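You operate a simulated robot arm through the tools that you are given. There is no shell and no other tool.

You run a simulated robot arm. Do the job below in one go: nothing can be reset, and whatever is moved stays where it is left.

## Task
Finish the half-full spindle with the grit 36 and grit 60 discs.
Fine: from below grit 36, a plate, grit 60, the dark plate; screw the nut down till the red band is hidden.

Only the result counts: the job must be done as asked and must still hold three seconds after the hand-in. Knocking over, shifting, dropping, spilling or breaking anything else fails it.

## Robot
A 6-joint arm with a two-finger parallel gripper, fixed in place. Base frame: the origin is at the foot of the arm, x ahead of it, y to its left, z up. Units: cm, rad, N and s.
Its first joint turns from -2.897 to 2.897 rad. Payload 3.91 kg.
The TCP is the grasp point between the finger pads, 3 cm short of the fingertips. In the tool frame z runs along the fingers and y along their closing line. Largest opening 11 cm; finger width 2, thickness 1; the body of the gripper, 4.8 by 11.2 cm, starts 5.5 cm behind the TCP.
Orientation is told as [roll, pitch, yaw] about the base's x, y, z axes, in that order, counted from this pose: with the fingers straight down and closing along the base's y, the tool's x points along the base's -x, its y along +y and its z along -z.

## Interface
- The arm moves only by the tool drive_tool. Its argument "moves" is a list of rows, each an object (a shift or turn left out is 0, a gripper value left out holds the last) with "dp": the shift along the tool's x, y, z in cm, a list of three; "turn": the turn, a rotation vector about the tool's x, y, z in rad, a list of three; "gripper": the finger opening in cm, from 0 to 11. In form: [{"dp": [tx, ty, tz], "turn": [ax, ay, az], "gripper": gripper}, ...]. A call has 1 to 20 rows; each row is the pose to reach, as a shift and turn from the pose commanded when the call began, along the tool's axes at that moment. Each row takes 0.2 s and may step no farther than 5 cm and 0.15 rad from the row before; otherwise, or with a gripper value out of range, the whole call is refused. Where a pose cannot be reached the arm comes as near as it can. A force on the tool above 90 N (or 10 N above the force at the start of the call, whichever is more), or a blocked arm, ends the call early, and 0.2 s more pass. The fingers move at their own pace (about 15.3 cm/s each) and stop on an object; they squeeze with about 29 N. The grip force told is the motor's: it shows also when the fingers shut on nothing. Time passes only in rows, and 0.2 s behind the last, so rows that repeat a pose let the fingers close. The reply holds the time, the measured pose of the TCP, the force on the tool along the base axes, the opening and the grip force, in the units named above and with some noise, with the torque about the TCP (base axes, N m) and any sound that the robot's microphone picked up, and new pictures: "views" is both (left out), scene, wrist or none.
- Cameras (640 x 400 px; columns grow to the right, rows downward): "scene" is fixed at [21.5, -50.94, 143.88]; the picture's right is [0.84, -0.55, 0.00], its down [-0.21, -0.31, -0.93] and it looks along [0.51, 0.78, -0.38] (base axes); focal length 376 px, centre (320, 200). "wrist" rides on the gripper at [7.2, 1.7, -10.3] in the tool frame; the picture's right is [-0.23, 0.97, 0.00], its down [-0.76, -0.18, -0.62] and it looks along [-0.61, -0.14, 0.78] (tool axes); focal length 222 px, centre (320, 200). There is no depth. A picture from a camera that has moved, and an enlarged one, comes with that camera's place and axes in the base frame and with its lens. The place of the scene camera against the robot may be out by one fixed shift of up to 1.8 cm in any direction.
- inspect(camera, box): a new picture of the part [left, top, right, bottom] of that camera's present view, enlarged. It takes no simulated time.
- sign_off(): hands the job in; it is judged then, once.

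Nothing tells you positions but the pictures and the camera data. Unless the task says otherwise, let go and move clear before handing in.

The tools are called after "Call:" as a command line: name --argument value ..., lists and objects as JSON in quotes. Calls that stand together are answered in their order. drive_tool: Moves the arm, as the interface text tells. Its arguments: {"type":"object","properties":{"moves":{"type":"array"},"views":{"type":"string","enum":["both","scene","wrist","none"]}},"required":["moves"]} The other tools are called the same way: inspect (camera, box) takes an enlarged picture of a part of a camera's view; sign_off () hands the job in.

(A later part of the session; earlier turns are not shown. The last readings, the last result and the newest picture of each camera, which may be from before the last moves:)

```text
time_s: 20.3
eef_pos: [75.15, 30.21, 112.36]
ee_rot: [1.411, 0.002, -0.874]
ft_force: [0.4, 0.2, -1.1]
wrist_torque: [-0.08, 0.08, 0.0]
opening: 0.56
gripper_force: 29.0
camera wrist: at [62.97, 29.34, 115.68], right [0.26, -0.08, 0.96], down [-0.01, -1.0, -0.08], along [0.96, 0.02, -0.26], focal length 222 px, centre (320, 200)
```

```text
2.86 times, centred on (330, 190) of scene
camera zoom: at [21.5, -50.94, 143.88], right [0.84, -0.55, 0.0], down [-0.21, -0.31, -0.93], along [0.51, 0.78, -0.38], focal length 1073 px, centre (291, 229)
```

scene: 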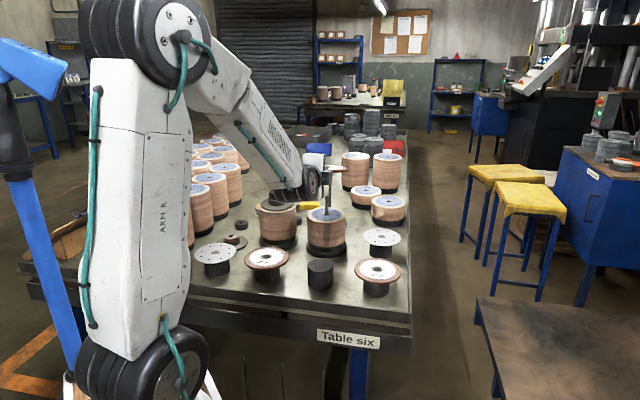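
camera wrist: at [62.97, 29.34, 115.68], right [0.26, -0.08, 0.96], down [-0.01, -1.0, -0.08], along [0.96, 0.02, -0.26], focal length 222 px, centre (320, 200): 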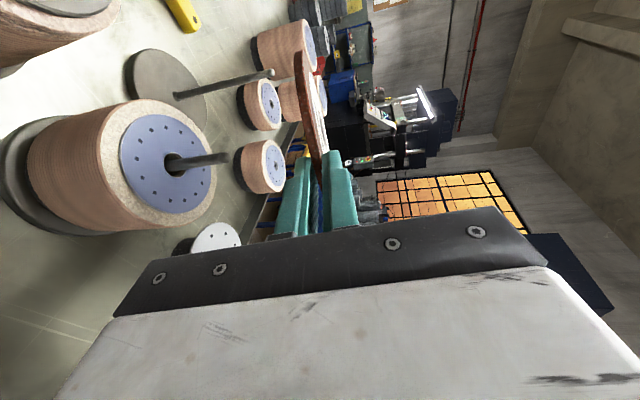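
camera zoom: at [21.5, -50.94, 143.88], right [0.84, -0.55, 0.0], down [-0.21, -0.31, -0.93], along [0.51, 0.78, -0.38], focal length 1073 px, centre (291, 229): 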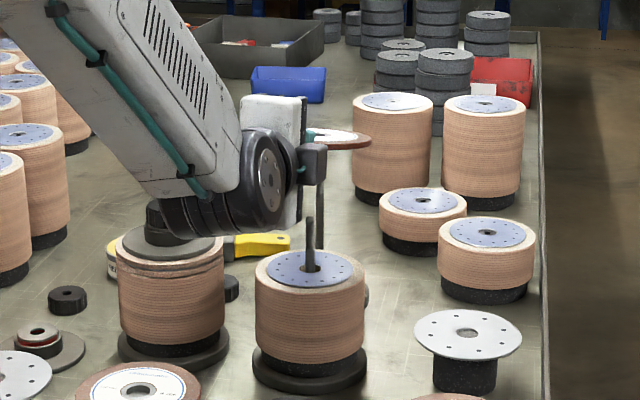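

The wrist view shows the rod clearly: I get (80.1, 34.1), stack top z≈97.1, rod tip ≈102.5. I'll zoom to see where the disc's hole sits relative to the fingers.

Call:
inspect --camera "wrist" --box '[270, 40, 370, 180]'

Call:
inspect --camera "scene" --box '[310, 150, 350, 180]'

```text
2.86 times, centred on (320, 110) of wrist
camera zoom: at [62.97, 29.34, 115.68], right [0.26, -0.08, 0.96], down [-0.01, -1.0, -0.08], along [0.96, 0.02, -0.26], focal length 635 px, centre (320, 457)
```

zoom: 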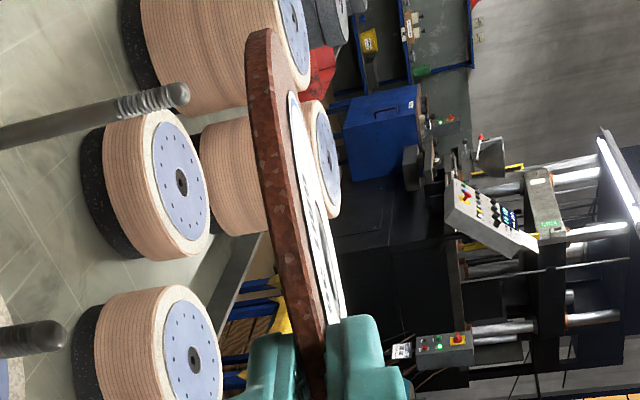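

```text
13.33 times, centred on (330, 165) of scene
camera zoom: at [21.5, -50.94, 143.88], right [0.84, -0.55, 0.0], down [-0.21, -0.31, -0.93], along [0.51, 0.78, -0.38], focal length 5009 px, centre (187, 667)
```

zoom: 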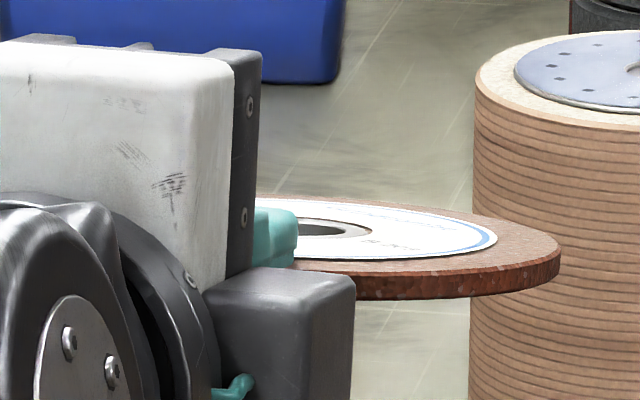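

I'll zoom the scene camera on disc and rod together for a relative check.

Call:
inspect --camera "scene" --box '[305, 150, 365, 225]'

Call:
inspect --camera "wrist" --box '[290, 110, 350, 170]'

```text
5.33 times, centred on (335, 188) of scene
camera zoom: at [21.5, -50.94, 143.88], right [0.84, -0.55, 0.0], down [-0.21, -0.31, -0.93], along [0.51, 0.78, -0.38], focal length 2004 px, centre (240, 267)
```

zoom: 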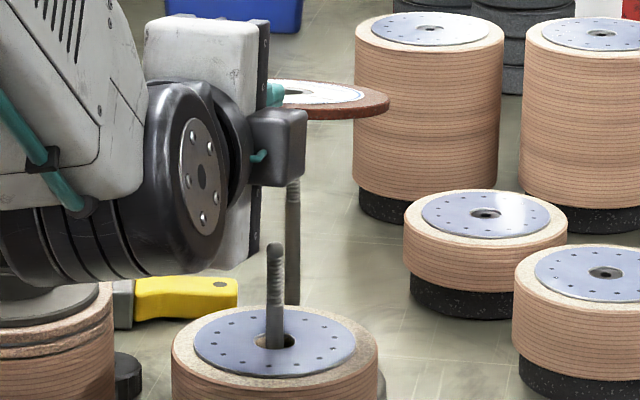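

```text
6.67 times, centred on (320, 140) of wrist
camera zoom: at [62.97, 29.34, 115.68], right [0.26, -0.08, 0.96], down [-0.01, -1.0, -0.08], along [0.96, 0.02, -0.26], focal length 1481 px, centre (320, 600)
```

zoom: 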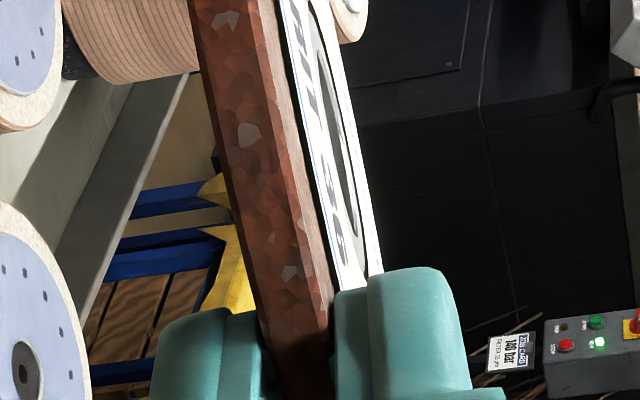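

Scene and wrist readings agree the disc centre sits about 7.9 cm ahead of the TCP (it slid a bit outward when squeezed), so it's about 1.5 cm too far along. I'll shift back and lower to just above the rod tip, then re-check.

Call:
drive_tool --moves '[{"dp": [-0.1, -2.35, -0.34]}, {"dp": [-0.2, -4.7, -0.69]}, {"dp": [-0.297, -7.05, -1.03]}, {"dp": [-0.297, -7.05, -1.03]}]' --views "both"

Call:
inspect --camera "scene" --box '[295, 165, 355, 215]'

Call:
inspect --camera "wrist" --box '[200, 30, 380, 190]'

```text
time_s: 21.3
eef_pos: [73.8, 28.39, 105.56]
ee_rot: [1.411, 0.001, -0.867]
ft_force: [0.1, 0.1, -2.0]
wrist_torque: [-0.07, 0.07, 0.0]
opening: 0.56
gripper_force: 28.6
camera wrist: at [61.55, 27.47, 109.01], right [0.27, -0.08, 0.96], down [0.0, -1.0, -0.08], along [0.96, 0.02, -0.26], focal length 222 px, centre (320, 200)
```

scene: 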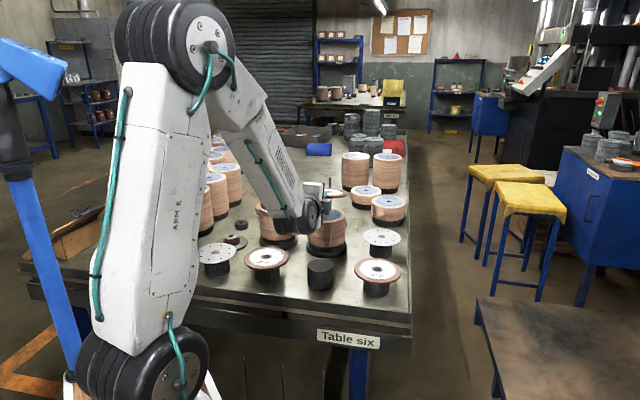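
wrist: 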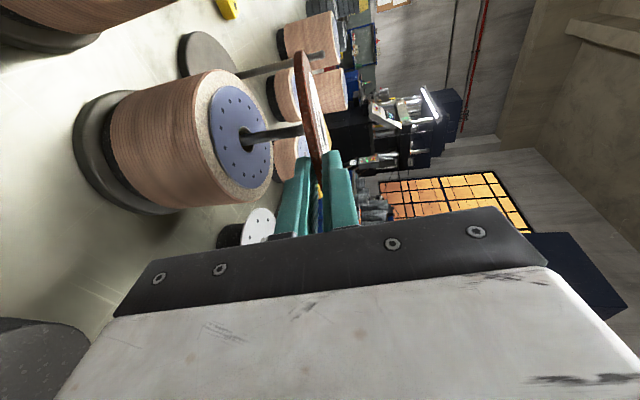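

```text
8.00 times, centred on (325, 190) of scene
camera zoom: at [21.5, -50.94, 143.88], right [0.84, -0.55, 0.0], down [-0.21, -0.31, -0.93], along [0.51, 0.78, -0.38], focal length 3005 px, centre (280, 280)
```

zoom: 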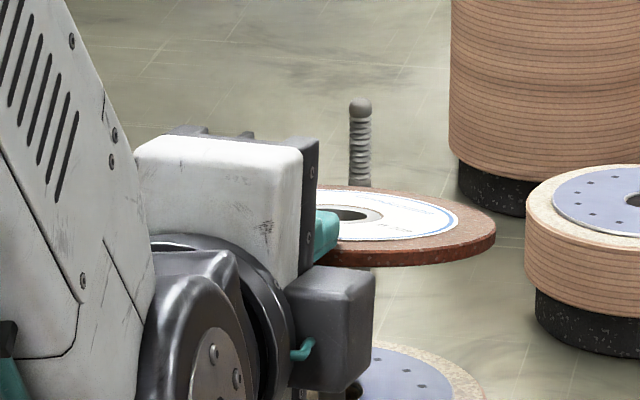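

```text
2.50 times, centred on (290, 110) of wrist
camera zoom: at [61.55, 27.47, 109.01], right [0.27, -0.08, 0.96], down [0.0, -1.0, -0.08], along [0.96, 0.02, -0.26], focal length 555 px, centre (395, 425)
```

zoom: 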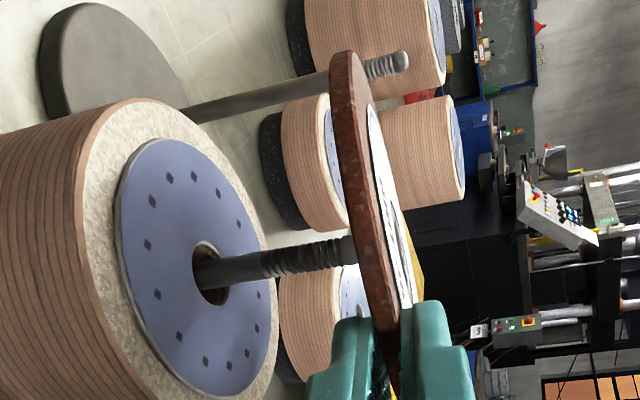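

Disc hole and rod line up within about 0.3 cm in both views. A small correction, then lower part-way over the rod.

Call:
drive_tool --moves '[{"dp": [0.2465, 0.0, 0.066]}, {"dp": [0.2465, -1.0, 0.22]}, {"dp": [0.2465, -2.0, 0.39]}, {"dp": [0.2465, -3.011, 0.551]}, {"dp": [0.2465, -3.011, 0.551]}]' --views "wrist"

Call:
inspect --camera "scene" --box '[295, 165, 355, 215]'

Call:
inspect --camera "wrist" --box '[200, 30, 380, 190]'

```text
time_s: 22.5
eef_pos: [73.82, 28.12, 102.59]
ee_rot: [1.412, 0.004, -0.865]
ft_force: [2.2, 10.4, 0.6]
wrist_torque: [0.31, -0.1, 0.47]
opening: 0.58
gripper_force: 29.2
out of reach, approached as far as the arm can: row 2, 3, 4, 5
camera wrist: at [61.63, 27.15, 105.94], right [0.27, -0.08, 0.96], down [0.01, -1.0, -0.08], along [0.96, 0.03, -0.26], focal length 222 px, centre (320, 200)
```

wrist: 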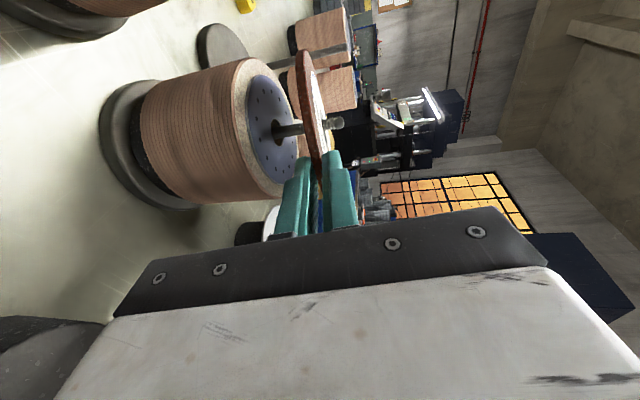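

```text
8.00 times, centred on (325, 190) of scene
camera zoom: at [21.5, -50.94, 143.88], right [0.84, -0.55, 0.0], down [-0.21, -0.31, -0.93], along [0.51, 0.78, -0.38], focal length 3005 px, centre (280, 280)
```

zoom: 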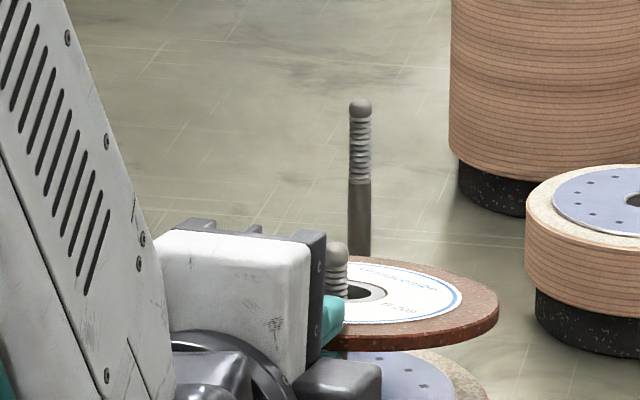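

```text
2.50 times, centred on (290, 110) of wrist
camera zoom: at [61.63, 27.15, 105.94], right [0.27, -0.08, 0.96], down [0.01, -1.0, -0.08], along [0.96, 0.03, -0.26], focal length 555 px, centre (395, 425)
```

zoom: 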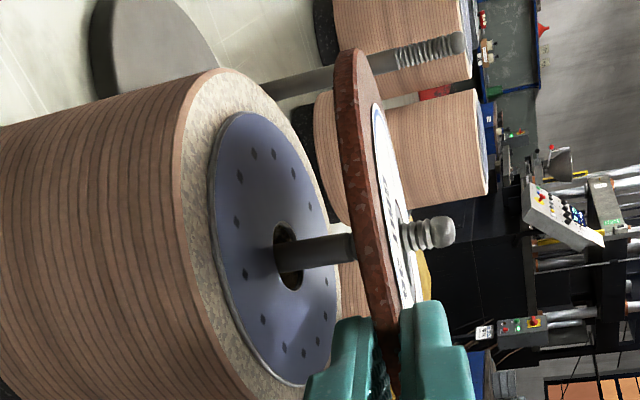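

The rod is through the hole, but the arm is near a reach limit in this posture and presses the rod sideways with 10 N. I'll lift clear, swing around the rod axis to bearing 65° where the arm has room, and then descend again.

Call:
drive_tool --moves '[{"dp": [0, 0.79, -0.127]}, {"dp": [0, 1.58, -0.254]}, {"dp": [0, 2.37, -0.38]}, {"dp": [0, 3.159, -0.509]}, {"dp": [-0.652, 3.212, -0.179], "turn": [0, 0.106, -0.0171]}, {"dp": [-1.305, 3.266, 0.151], "turn": [0, 0.212, -0.0342]}, {"dp": [-1.957, 3.319, 0.481], "turn": [0, 0.318, -0.0512]}, {"dp": [-2.609, 3.372, 0.811], "turn": [0, 0.424, -0.0683]}, {"dp": [-2.609, 3.372, 0.811], "turn": [0, 0.424, -0.0683]}]' --views "both"

Call:
inspect --camera "wrist" --box '[200, 30, 380, 190]'

Call:
inspect --camera "scene" --box '[280, 150, 400, 250]'

```text
time_s: 24.5
eef_pos: [76.5, 26.85, 105.8]
ee_rot: [1.413, 0.0, -0.443]
ft_force: [0.3, 0.5, 0.1]
wrist_torque: [-0.06, 0.04, -0.02]
opening: 0.59
gripper_force: 29.7
camera wrist: at [65.74, 20.91, 109.16], right [0.27, 0.04, 0.96], down [0.41, -0.91, -0.08], along [0.87, 0.42, -0.26], focal length 222 px, centre (320, 200)
```

scene: 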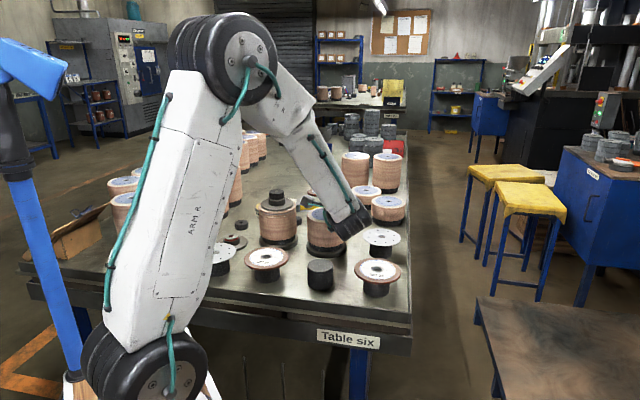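
wrist: 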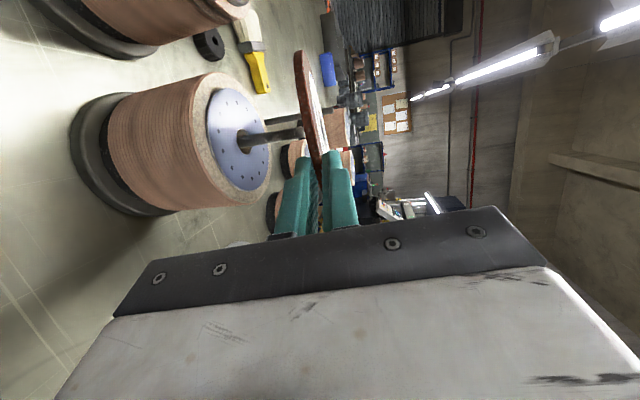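

```text
2.50 times, centred on (290, 110) of wrist
camera zoom: at [65.74, 20.91, 109.16], right [0.27, 0.04, 0.96], down [0.41, -0.91, -0.08], along [0.87, 0.42, -0.26], focal length 555 px, centre (395, 425)
```

zoom: 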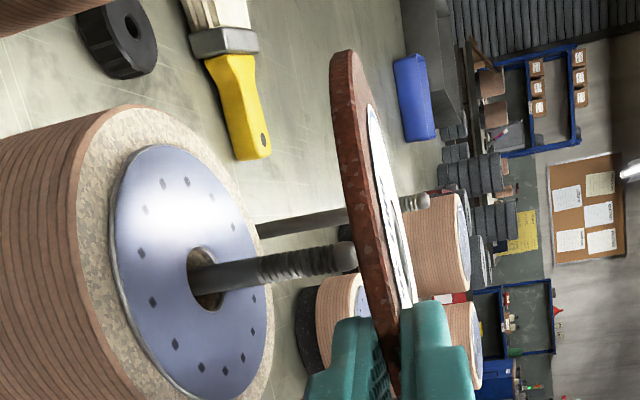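

```text
4.00 times, centred on (340, 200) of scene
camera zoom: at [21.5, -50.94, 143.88], right [0.84, -0.55, 0.0], down [-0.21, -0.31, -0.93], along [0.51, 0.78, -0.38], focal length 1503 px, centre (240, 200)
```

zoom: 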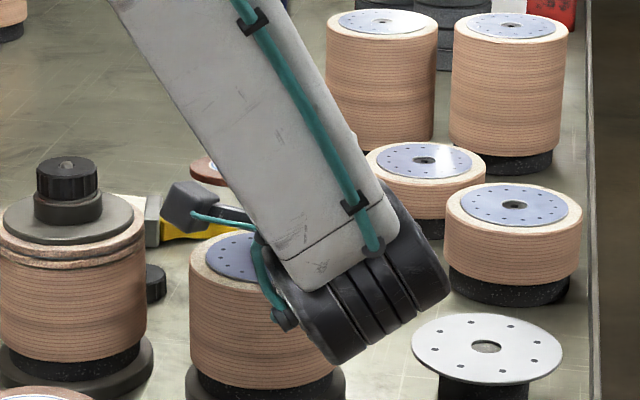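

Reachable here with no limit warnings; triangulation now gives the rod at (79.4, 33.9) with the stack top at z≈97.6, and the disc is centred on it within a few millimetres. Descending over the rod.

Call:
drive_tool --moves '[{"dp": [0, -0.99, 0.157]}, {"dp": [0, -1.975, 0.314]}, {"dp": [0, -2.96, 0.471]}, {"dp": [0, -3.95, 0.628]}, {"dp": [0, -4.74, 0.754]}, {"dp": [0, -4.74, 0.754]}]' --views "wrist"

Call:
inspect --camera "wrist" --box '[200, 30, 380, 190]'

```text
time_s: 25.9
eef_pos: [76.43, 26.81, 101.02]
ee_rot: [1.414, 0.001, -0.445]
ft_force: [-0.3, -0.1, -1.6]
wrist_torque: [-0.11, 0.06, 0.02]
opening: 0.58
gripper_force: 28.9
camera wrist: at [65.78, 20.98, 104.33], right [0.27, 0.04, 0.96], down [0.41, -0.91, -0.08], along [0.87, 0.42, -0.26], focal length 222 px, centre (320, 200)
```

wrist: 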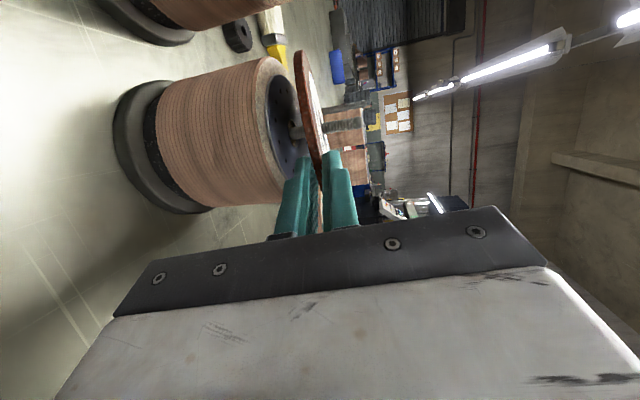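

```text
2.50 times, centred on (290, 110) of wrist
camera zoom: at [65.78, 20.98, 104.33], right [0.27, 0.04, 0.96], down [0.41, -0.91, -0.08], along [0.87, 0.42, -0.26], focal length 555 px, centre (395, 425)
```

zoom: 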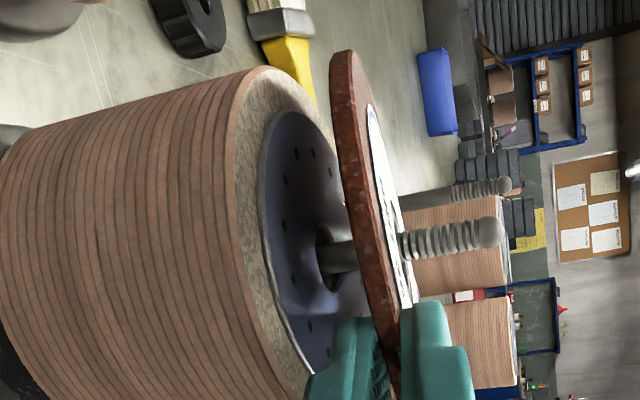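

The rod passes cleanly through with no side load. Lowering in small steps until the far edge meets the stack.

Call:
drive_tool --moves '[{"dp": [0, -0.3, 0.048]}, {"dp": [0, -0.6, 0.095]}, {"dp": [0, -0.8, 0.127]}, {"dp": [0, -0.95, 0.151]}]' --views "wrist"

Call:
inspect --camera "wrist" --box '[200, 30, 380, 190]'

```text
time_s: 26.9
eef_pos: [76.64, 26.98, 99.93]
ee_rot: [1.414, 0.0, -0.446]
ft_force: [0.3, -0.8, -1.5]
wrist_torque: [-0.07, 0.06, 0.02]
opening: 0.58
gripper_force: 29.1
camera wrist: at [65.81, 21.01, 103.36], right [0.27, 0.04, 0.96], down [0.41, -0.91, -0.08], along [0.87, 0.42, -0.26], focal length 222 px, centre (320, 200)
```

wrist: 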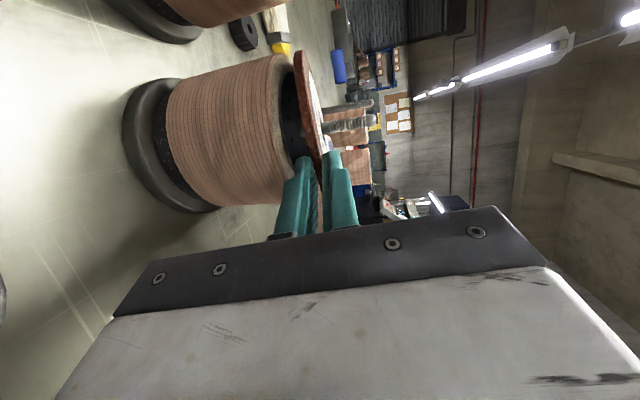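

```text
2.50 times, centred on (290, 110) of wrist
camera zoom: at [65.81, 21.01, 103.36], right [0.27, 0.04, 0.96], down [0.41, -0.91, -0.08], along [0.87, 0.42, -0.26], focal length 555 px, centre (395, 425)
```

zoom: 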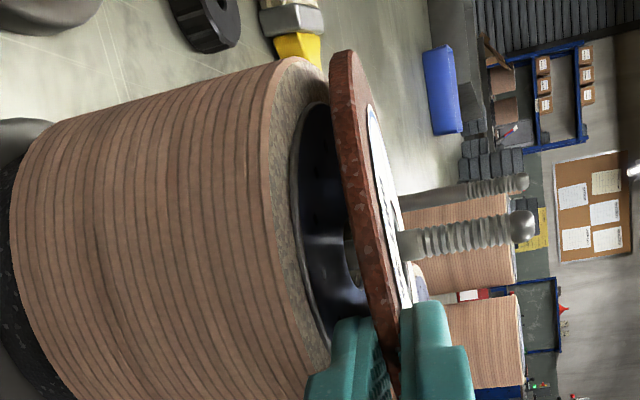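

Still no contact. Continuing downward in small steps.

Call:
drive_tool --moves '[{"dp": [0, -0.2, 0.032]}, {"dp": [0, -0.4, 0.064]}, {"dp": [0, -0.4, 0.064]}]' --views "wrist"

Call:
inspect --camera "wrist" --box '[200, 30, 380, 190]'

```text
time_s: 27.7
eef_pos: [76.42, 26.95, 99.71]
ee_rot: [1.412, 0.0, -0.445]
ft_force: [0.6, -0.1, 0.7]
wrist_torque: [0.13, -0.11, -0.11]
opening: 0.54
gripper_force: 28.6
camera wrist: at [65.71, 21.0, 103.09], right [0.27, 0.04, 0.96], down [0.41, -0.91, -0.08], along [0.87, 0.42, -0.26], focal length 222 px, centre (320, 200)
```

wrist: 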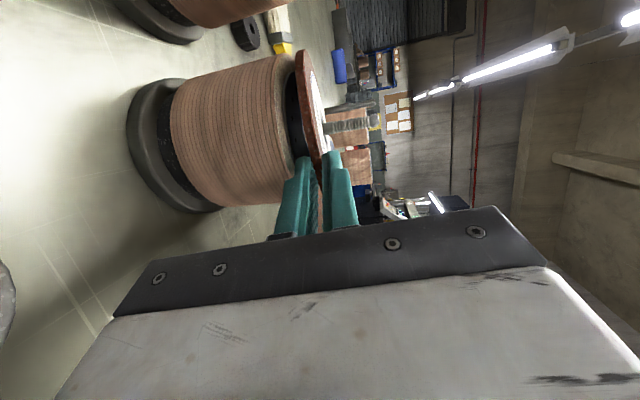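

```text
2.50 times, centred on (290, 110) of wrist
camera zoom: at [65.71, 21.0, 103.09], right [0.27, 0.04, 0.96], down [0.41, -0.91, -0.08], along [0.87, 0.42, -0.26], focal length 555 px, centre (395, 425)
```

zoom: 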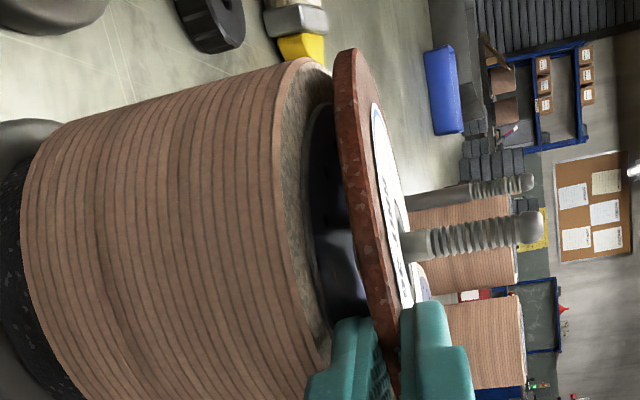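

The far edge now rests lightly on the stack. I'll open the fingers slightly and draw back slowly so the disc drops off the lower finger onto the stack.

Call:
drive_tool --moves '[{"gripper": 0.8}, {"gripper": 1.0}, {"gripper": 1.2}, {"gripper": 1.4}, {"gripper": 1.4}, {"dp": [0, 0, -0.3], "gripper": 1.4}, {"dp": [0, 0, -0.6], "gripper": 1.4}, {"dp": [0, 0, -0.9], "gripper": 1.4}, {"dp": [0, 0, -1.2], "gripper": 1.4}, {"dp": [0, 0, -1.5], "gripper": 1.4}, {"dp": [0, 0, -1.8], "gripper": 1.4}, {"dp": [0, 0, -2.2], "gripper": 1.4}, {"dp": [0, 0, -2.8], "gripper": 1.4}, {"dp": [0, 0, -3.6], "gripper": 1.4}]' --views "both"

Call:
inspect --camera "wrist" --box '[200, 30, 380, 190]'

```text
time_s: 30.7
eef_pos: [74.97, 23.83, 100.2]
ee_rot: [1.415, 0.001, -0.448]
ft_force: [0.0, -0.3, -0.2]
wrist_torque: [0.01, -0.03, -0.01]
opening: 1.38
gripper_force: 0.1
camera wrist: at [64.31, 17.85, 103.51], right [0.27, 0.04, 0.96], down [0.41, -0.91, -0.08], along [0.87, 0.42, -0.26], focal length 222 px, centre (320, 200)
```

scene: 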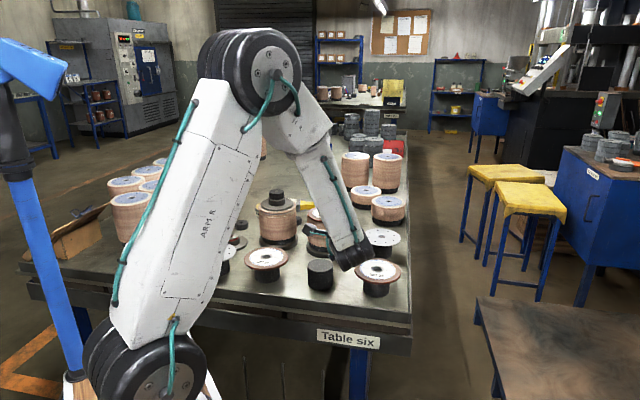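
wrist: 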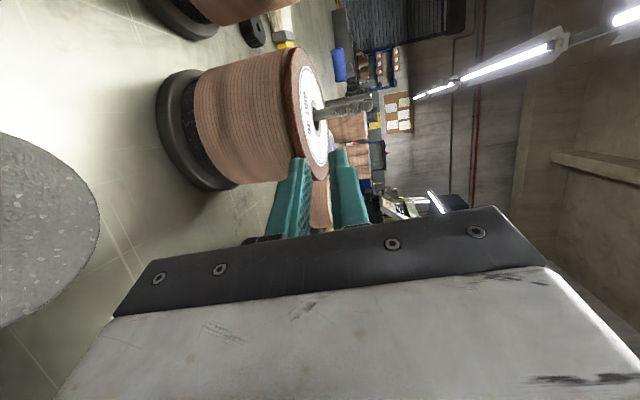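

```text
2.50 times, centred on (290, 110) of wrist
camera zoom: at [64.31, 17.85, 103.51], right [0.27, 0.04, 0.96], down [0.41, -0.91, -0.08], along [0.87, 0.42, -0.26], focal length 555 px, centre (395, 425)
```

zoom: 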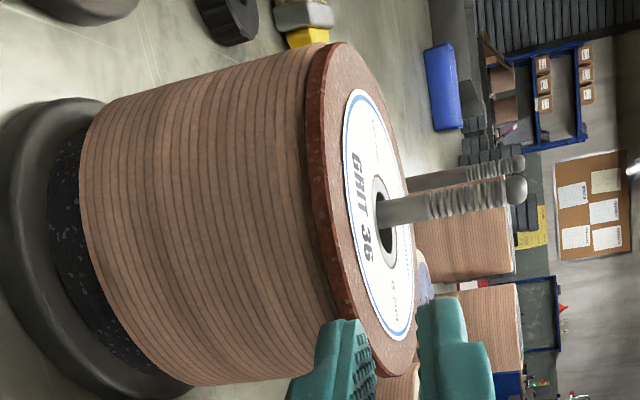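

Grit 36 lies flat on the stack around the rod. Next the plate: I'll take the right-hand one, which is well within reach; raising and moving to a viewing position in front of it.

Call:
drive_tool --moves '[{"dp": [0, 3.95, -0.62], "gripper": 1.4}, {"dp": [0, 7.9, -1.24], "gripper": 4}, {"dp": [-3.81, 7.72, -2.4], "turn": [0.0407, 0.1175, -0.026], "gripper": 5}, {"dp": [-7.62, 7.54, -3.55], "turn": [0.0815, 0.2349, -0.0519], "gripper": 5}, {"dp": [-11.43, 7.35, -4.71], "turn": [0.1222, 0.3524, -0.0779], "gripper": 5}, {"dp": [-15.24, 7.17, -5.87], "turn": [0.1222, 0.3524, -0.0779], "gripper": 5}, {"dp": [-19.05, 6.99, -7.03], "turn": [0.1222, 0.3524, -0.0779], "gripper": 5}, {"dp": [-19.05, 3.64, -6.5], "turn": [0.1222, 0.3524, -0.0779], "gripper": 5}, {"dp": [-19.05, 0.28, -5.97], "turn": [0.1222, 0.3524, -0.0779], "gripper": 5}, {"dp": [-19.05, -3.08, -5.44], "turn": [0.1222, 0.3524, -0.0779], "gripper": 5}, {"dp": [-19.05, -3.08, -5.44], "turn": [0.1222, 0.3524, -0.0779], "gripper": 5}]' --views "both"

Call:
inspect --camera "wrist" --box '[160, 30, 400, 250]'

Call:
inspect --camera "scene" --box '[240, 160, 420, 300]'

```text
time_s: 33.1
eef_pos: [89.44, 10.02, 97.94]
ee_rot: [1.29, -0.001, -0.082]
ft_force: [0.9, -0.2, 0.6]
wrist_torque: [0.06, 0.03, 0.02]
opening: 5.02
gripper_force: 0.1
camera wrist: at [81.53, 1.19, 102.46], right [0.25, 0.25, 0.94], down [0.7, -0.71, 0.0], along [0.66, 0.66, -0.35], focal length 222 px, centre (320, 200)
```

scene: 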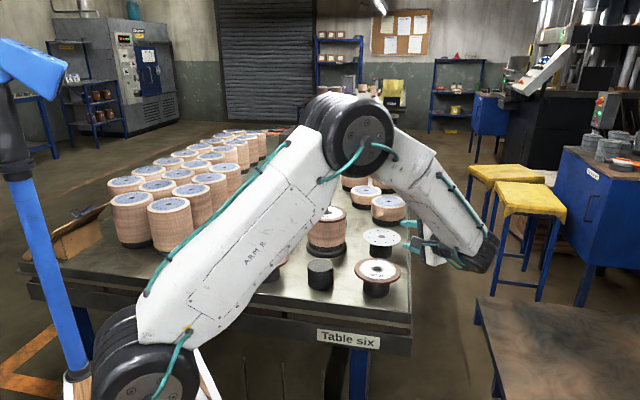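
wrist: 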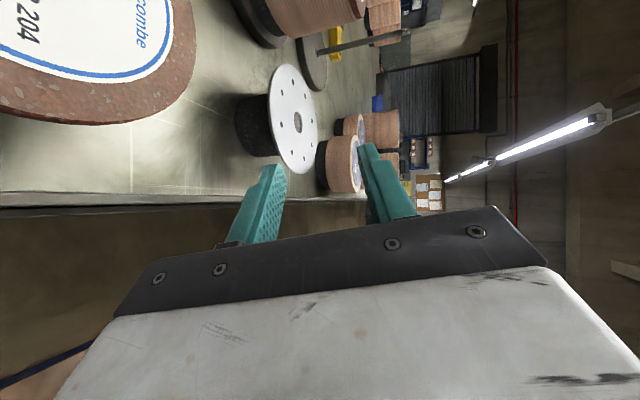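

```text
1.82 times, centred on (280, 140) of wrist
camera zoom: at [81.53, 1.19, 102.46], right [0.25, 0.25, 0.94], down [0.7, -0.71, 0.0], along [0.66, 0.66, -0.35], focal length 404 px, centre (393, 309)
```

zoom: 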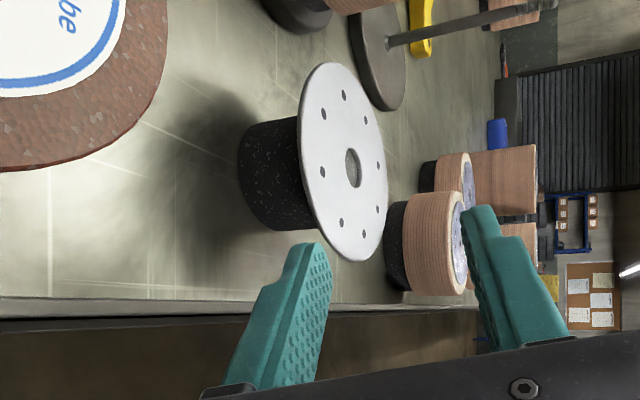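

```text
2.86 times, centred on (330, 230) of scene
camera zoom: at [21.5, -50.94, 143.88], right [0.84, -0.55, 0.0], down [-0.21, -0.31, -0.93], along [0.51, 0.78, -0.38], focal length 1073 px, centre (291, 114)
```

zoom: 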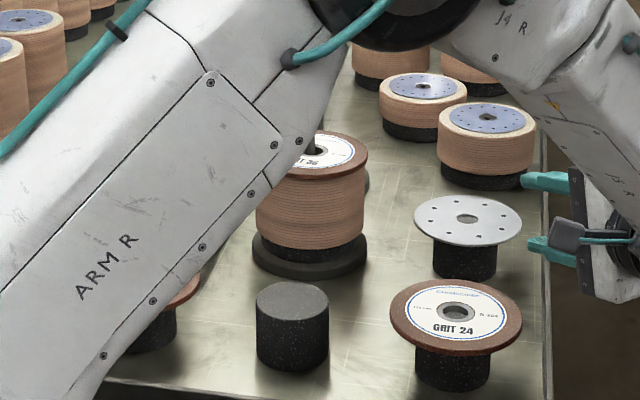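

The right-hand plate's centre is near (90.9, 22.0). I'll lower, slide the fingers around its rim, a bit deeper and higher this time to avoid the wedge slip.

Call:
drive_tool --moves '[{"dp": [-0.475, -1.758, 1.988], "gripper": 6.6}, {"dp": [-0.475, -1.758, 1.988], "gripper": 6.6}, {"dp": [-0.475, -1.758, 3.04], "gripper": 6.6}, {"dp": [-0.475, -1.758, 4.09], "gripper": 6.6}, {"dp": [-0.475, -1.758, 5.14], "gripper": 6.6}, {"dp": [-0.475, -1.758, 5.14], "gripper": 6.6}]' --views "wrist"

Call:
inspect --camera "wrist" --box '[180, 30, 420, 250]'

Call:
inspect --camera "scene" --box '[340, 190, 440, 270]'

```text
time_s: 34.5
eef_pos: [90.32, 14.63, 94.93]
ee_rot: [1.29, 0.001, -0.083]
ft_force: [-0.1, -0.5, -0.7]
wrist_torque: [0.01, 0.0, 0.02]
opening: 6.61
gripper_force: 0.0
camera wrist: at [82.47, 5.64, 99.47], right [0.25, 0.25, 0.94], down [0.7, -0.71, 0.0], along [0.66, 0.66, -0.35], focal length 222 px, centre (320, 200)
```

wrist: 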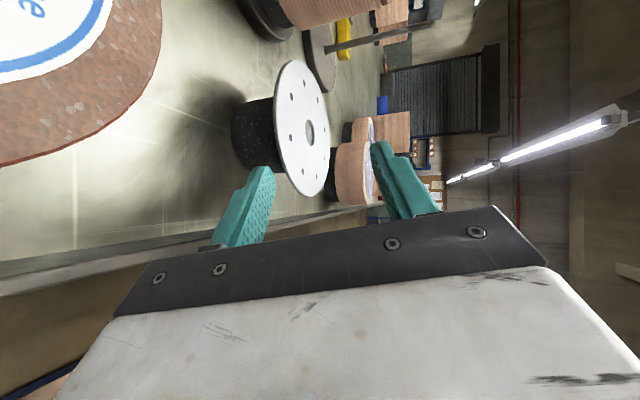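

```text
1.82 times, centred on (300, 140) of wrist
camera zoom: at [82.47, 5.64, 99.47], right [0.25, 0.25, 0.94], down [0.7, -0.71, 0.0], along [0.66, 0.66, -0.35], focal length 404 px, centre (356, 309)
```

zoom: 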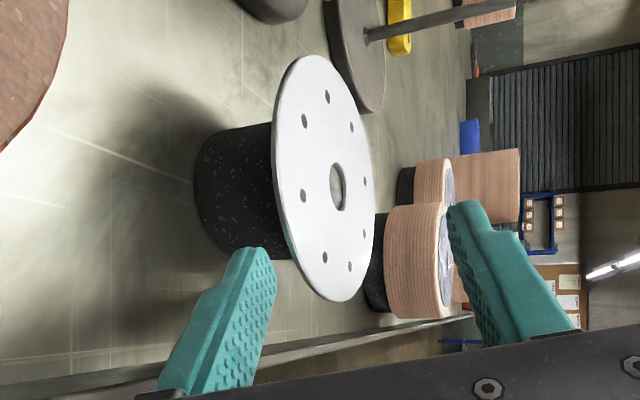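

```text
5.00 times, centred on (390, 230) of scene
camera zoom: at [21.5, -50.94, 143.88], right [0.84, -0.55, 0.0], down [-0.21, -0.31, -0.93], along [0.51, 0.78, -0.38], focal length 1878 px, centre (-30, 50)
```

zoom: 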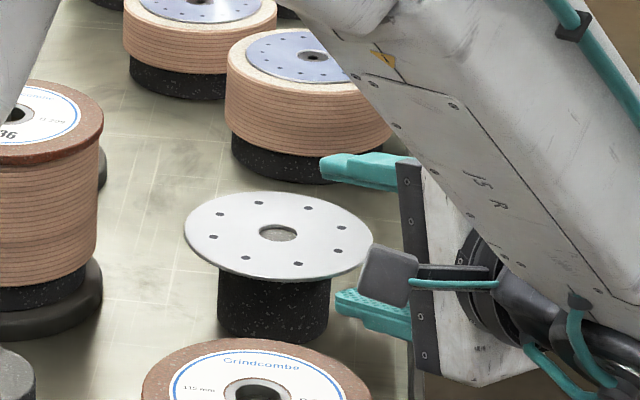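

Alignment looks right in both views. Advancing 1.1 cm and closing slowly.

Call:
drive_tool --moves '[{"dp": [0, -0.03, 0.55], "gripper": 6.6}, {"dp": [0, -0.05, 1.1], "gripper": 6.6}, {"dp": [0, -0.05, 1.1], "gripper": 5.8}, {"dp": [0, -0.05, 1.1], "gripper": 5.0}, {"dp": [0, -0.05, 1.1], "gripper": 4.4}, {"dp": [0, -0.05, 1.1], "gripper": 3.9}, {"dp": [0, -0.05, 1.1], "gripper": 3.4}, {"dp": [0, -0.05, 1.1], "gripper": 2.9}, {"dp": [0, -0.05, 1.1], "gripper": 2.5}]' --views "wrist"

Call:
inspect --camera "wrist" --box '[180, 30, 420, 250]'

Call:
inspect --camera "scene" --box '[340, 190, 440, 270]'

```text
time_s: 36.5
eef_pos: [90.47, 15.58, 94.42]
ee_rot: [1.291, 0.001, -0.084]
ft_force: [0.0, -0.3, 0.1]
wrist_torque: [-0.01, 0.0, -0.02]
opening: 2.5
gripper_force: 0.2
camera wrist: at [82.58, 6.73, 99.04], right [0.25, 0.25, 0.94], down [0.7, -0.71, 0.0], along [0.66, 0.66, -0.35], focal length 222 px, centre (320, 200)
```

wrist: 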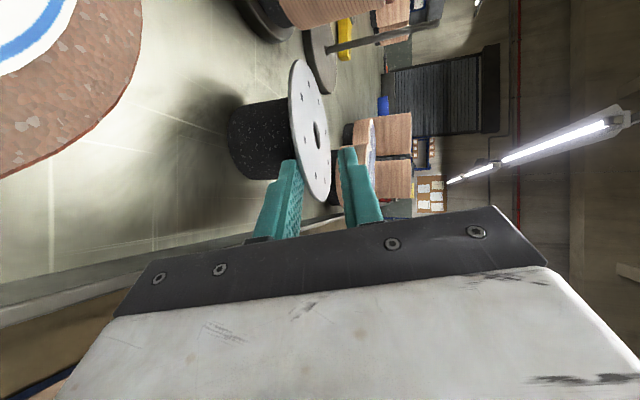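

```text
1.82 times, centred on (300, 140) of wrist
camera zoom: at [82.58, 6.73, 99.04], right [0.25, 0.25, 0.94], down [0.7, -0.71, 0.0], along [0.66, 0.66, -0.35], focal length 404 px, centre (356, 309)
```

zoom: 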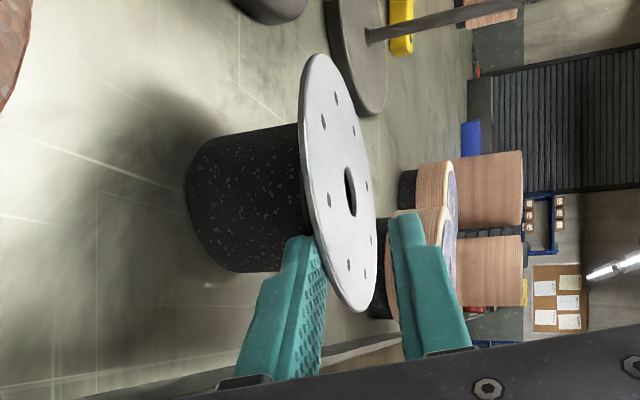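

```text
5.00 times, centred on (390, 230) of scene
camera zoom: at [21.5, -50.94, 143.88], right [0.84, -0.55, 0.0], down [-0.21, -0.31, -0.93], along [0.51, 0.78, -0.38], focal length 1878 px, centre (-30, 50)
```

zoom: 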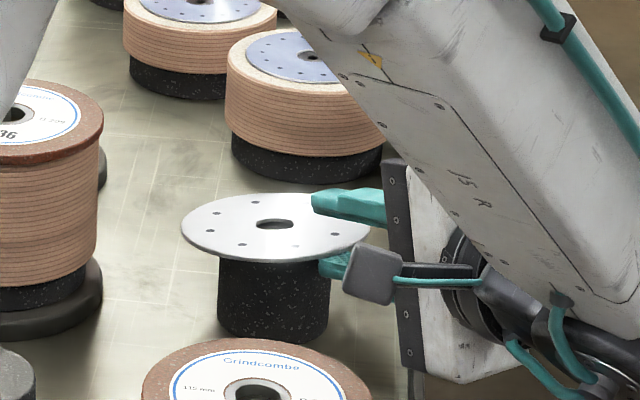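

The plate's rim is lifting onto the lower finger as planned. Closing fully.

Call:
drive_tool --moves '[{"gripper": 2.2}, {"gripper": 1.9}, {"gripper": 1.6}, {"gripper": 1.3}, {"gripper": 1.1}, {"gripper": 0.9}, {"gripper": 0.7}, {"gripper": 0.5}, {"gripper": 0.3}, {"gripper": 0}, {"gripper": 0}]' --views "wrist"

Call:
inspect --camera "wrist" --box '[180, 30, 420, 250]'

Call:
inspect --camera "scene" --box '[340, 190, 440, 270]'

```text
time_s: 38.9
eef_pos: [90.45, 15.59, 94.35]
ee_rot: [1.29, 0.001, -0.084]
ft_force: [-0.1, 0.3, -0.1]
wrist_torque: [0.03, 0.0, 0.02]
opening: 0.23
gripper_force: 29.5
camera wrist: at [82.57, 6.73, 99.04], right [0.25, 0.25, 0.94], down [0.7, -0.71, 0.0], along [0.66, 0.66, -0.35], focal length 222 px, centre (320, 200)
```

wrist: 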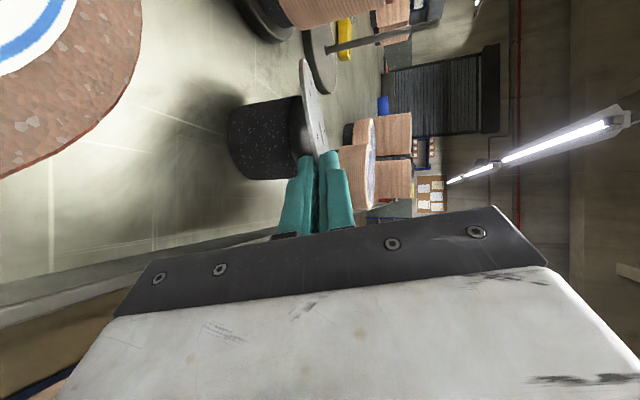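

```text
1.82 times, centred on (300, 140) of wrist
camera zoom: at [82.57, 6.73, 99.04], right [0.25, 0.25, 0.94], down [0.7, -0.71, 0.0], along [0.66, 0.66, -0.35], focal length 404 px, centre (356, 309)
```

zoom: 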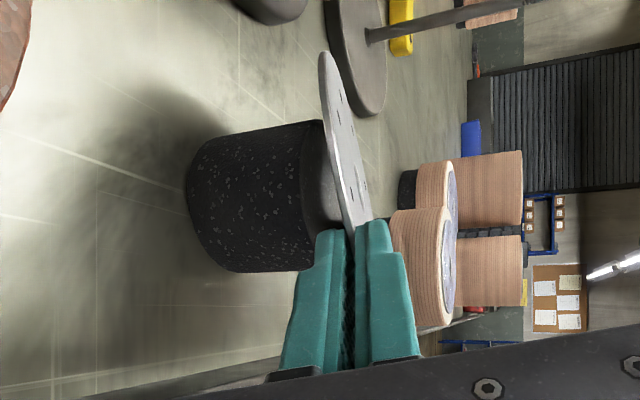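

```text
5.00 times, centred on (390, 230) of scene
camera zoom: at [21.5, -50.94, 143.88], right [0.84, -0.55, 0.0], down [-0.21, -0.31, -0.93], along [0.51, 0.78, -0.38], focal length 1878 px, centre (-30, 50)
```

zoom: 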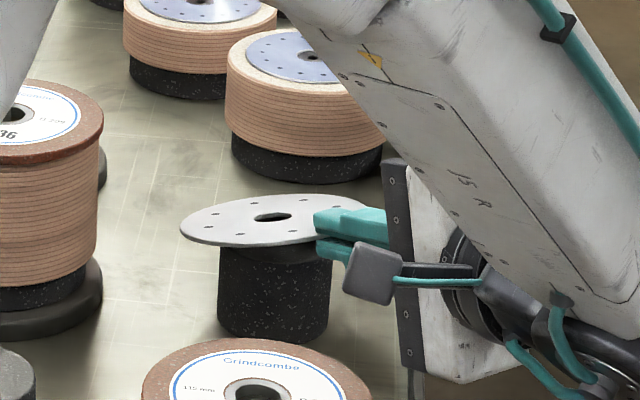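

The plate (0.2 cm) is clamped with hardly any load. Lifting straight up.

Call:
drive_tool --moves '[{"dp": [0, 0.48, -0.139]}, {"dp": [0, 0.96, -0.277]}, {"dp": [0, 1.92, -0.554]}, {"dp": [0, 3.84, -1.11]}, {"dp": [0, 7.2, -2.08]}, {"dp": [0, 11.0, -3.17]}, {"dp": [0, 14.4, -4.16]}, {"dp": [0, 14.4, -4.16]}]' --views "both"

Call:
inspect --camera "wrist" --box '[260, 40, 380, 190]'

Call:
inspect --camera "scene" --box '[330, 100, 450, 270]'

```text
time_s: 40.7
eef_pos: [90.37, 15.52, 109.56]
ee_rot: [1.291, 0.004, -0.084]
ft_force: [0.1, 0.5, -1.6]
wrist_torque: [-0.05, -0.03, 0.0]
opening: 0.24
gripper_force: 29.1
camera wrist: at [82.49, 6.61, 114.25], right [0.25, 0.25, 0.94], down [0.7, -0.71, 0.0], along [0.66, 0.66, -0.35], focal length 222 px, centre (320, 200)
```

scene: 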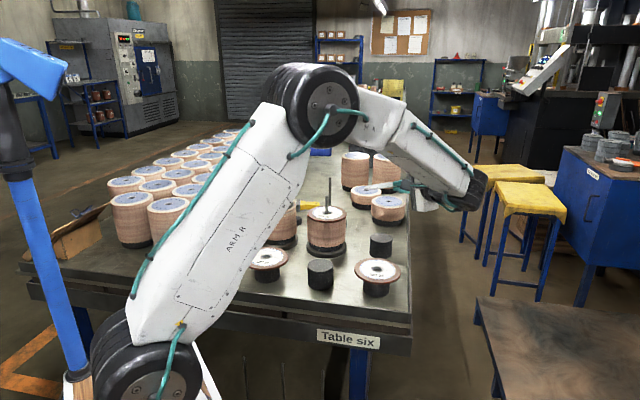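
wrist: 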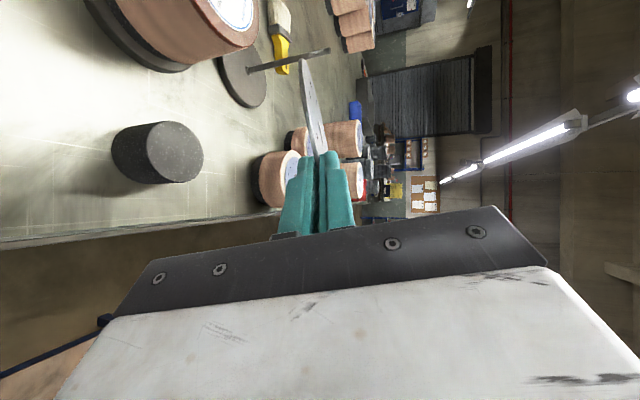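

```text
2.67 times, centred on (320, 115) of wrist
camera zoom: at [82.49, 6.61, 114.25], right [0.25, 0.25, 0.94], down [0.7, -0.71, 0.0], along [0.66, 0.66, -0.35], focal length 592 px, centre (320, 427)
```

zoom: 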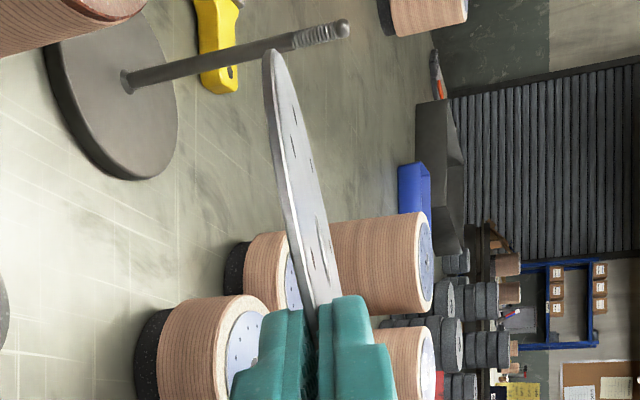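

```text
2.35 times, centred on (390, 185) of scene
camera zoom: at [21.5, -50.94, 143.88], right [0.84, -0.55, 0.0], down [-0.21, -0.31, -0.93], along [0.51, 0.78, -0.38], focal length 884 px, centre (155, 235)
```

zoom: 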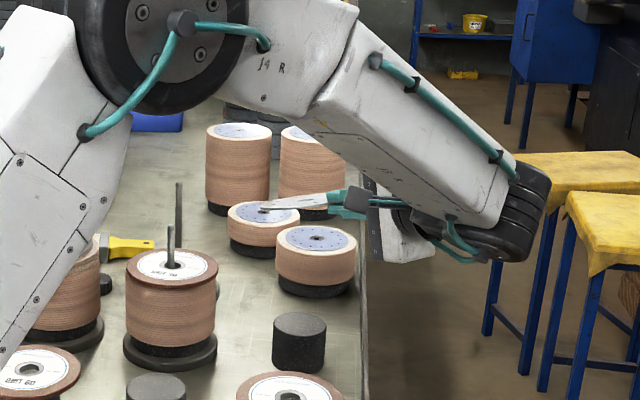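

The plate is held securely. I'll swing it to bearing 65° and hover it just above the rod tip.

Call:
drive_tool --moves '[{"dp": [2.94, 0.61, 2.11], "turn": [-0.0348, -0.1145, 0.0265]}, {"dp": [5.89, 1.21, 4.22], "turn": [-0.0696, -0.229, 0.0529]}, {"dp": [8.83, 1.82, 6.33], "turn": [-0.1044, -0.3435, 0.0794]}, {"dp": [11.78, 2.43, 8.45], "turn": [-0.1044, -0.3435, 0.0794]}, {"dp": [14.72, 3.035, 10.557], "turn": [-0.1044, -0.3435, 0.0794]}, {"dp": [14.72, 1.4, 11.03], "turn": [-0.1044, -0.3435, 0.0794]}, {"dp": [14.72, -0.235, 11.5], "turn": [-0.1044, -0.3435, 0.0794]}, {"dp": [14.72, -0.235, 11.5], "turn": [-0.1044, -0.3435, 0.0794]}]' --views "both"

Call:
inspect --camera "wrist" --box '[200, 30, 380, 190]'

```text
time_s: 42.5
eef_pos: [76.82, 27.77, 106.12]
ee_rot: [1.397, 0.001, -0.437]
ft_force: [1.3, -0.7, -0.1]
wrist_torque: [0.0, -0.01, -0.01]
opening: 0.26
gripper_force: 28.9
camera wrist: at [66.1, 21.88, 109.72], right [0.28, 0.06, 0.96], down [0.42, -0.91, -0.07], along [0.86, 0.42, -0.28], focal length 222 px, centre (320, 200)
```

scene: 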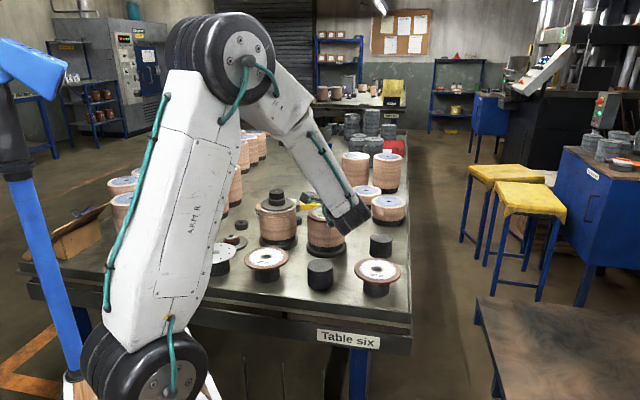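
wrist: 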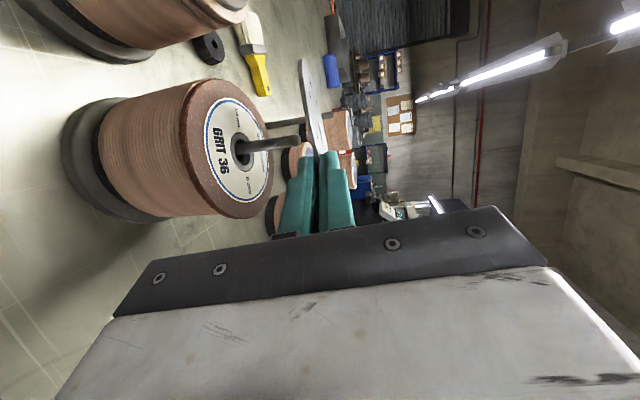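

```text
2.50 times, centred on (290, 110) of wrist
camera zoom: at [66.1, 21.88, 109.72], right [0.28, 0.06, 0.96], down [0.42, -0.91, -0.07], along [0.86, 0.42, -0.28], focal length 555 px, centre (395, 425)
```

zoom: 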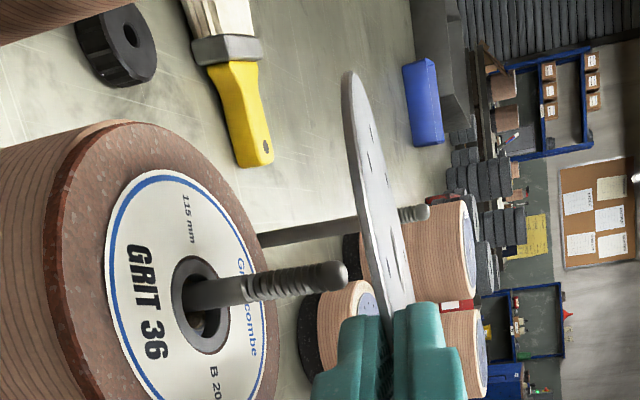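

Zooming on the plate's hole and the rod to fine-tune.

Call:
inspect --camera "wrist" --box '[290, 80, 350, 160]'

Call:
inspect --camera "scene" --box '[280, 150, 400, 250]'

```text
5.00 times, centred on (320, 120) of wrist
camera zoom: at [66.1, 21.88, 109.72], right [0.28, 0.06, 0.96], down [0.42, -0.91, -0.07], along [0.86, 0.42, -0.28], focal length 1111 px, centre (320, 600)
```

zoom: 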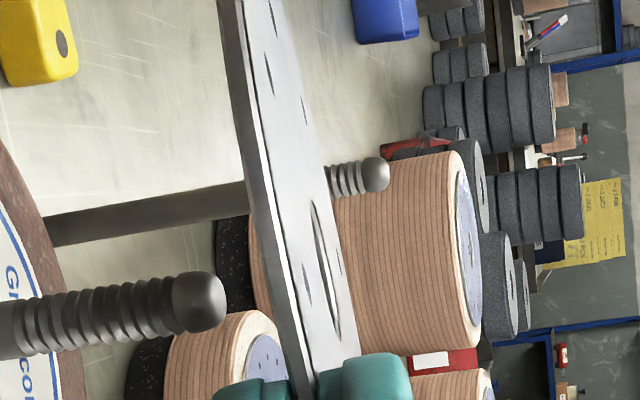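

```text
4.00 times, centred on (340, 200) of scene
camera zoom: at [21.5, -50.94, 143.88], right [0.84, -0.55, 0.0], down [-0.21, -0.31, -0.93], along [0.51, 0.78, -0.38], focal length 1503 px, centre (240, 200)
```

zoom: 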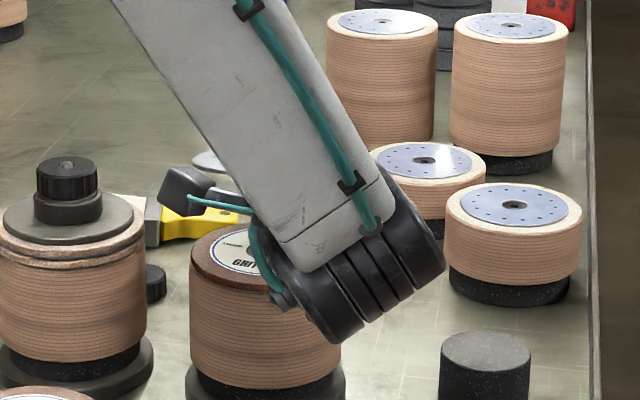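

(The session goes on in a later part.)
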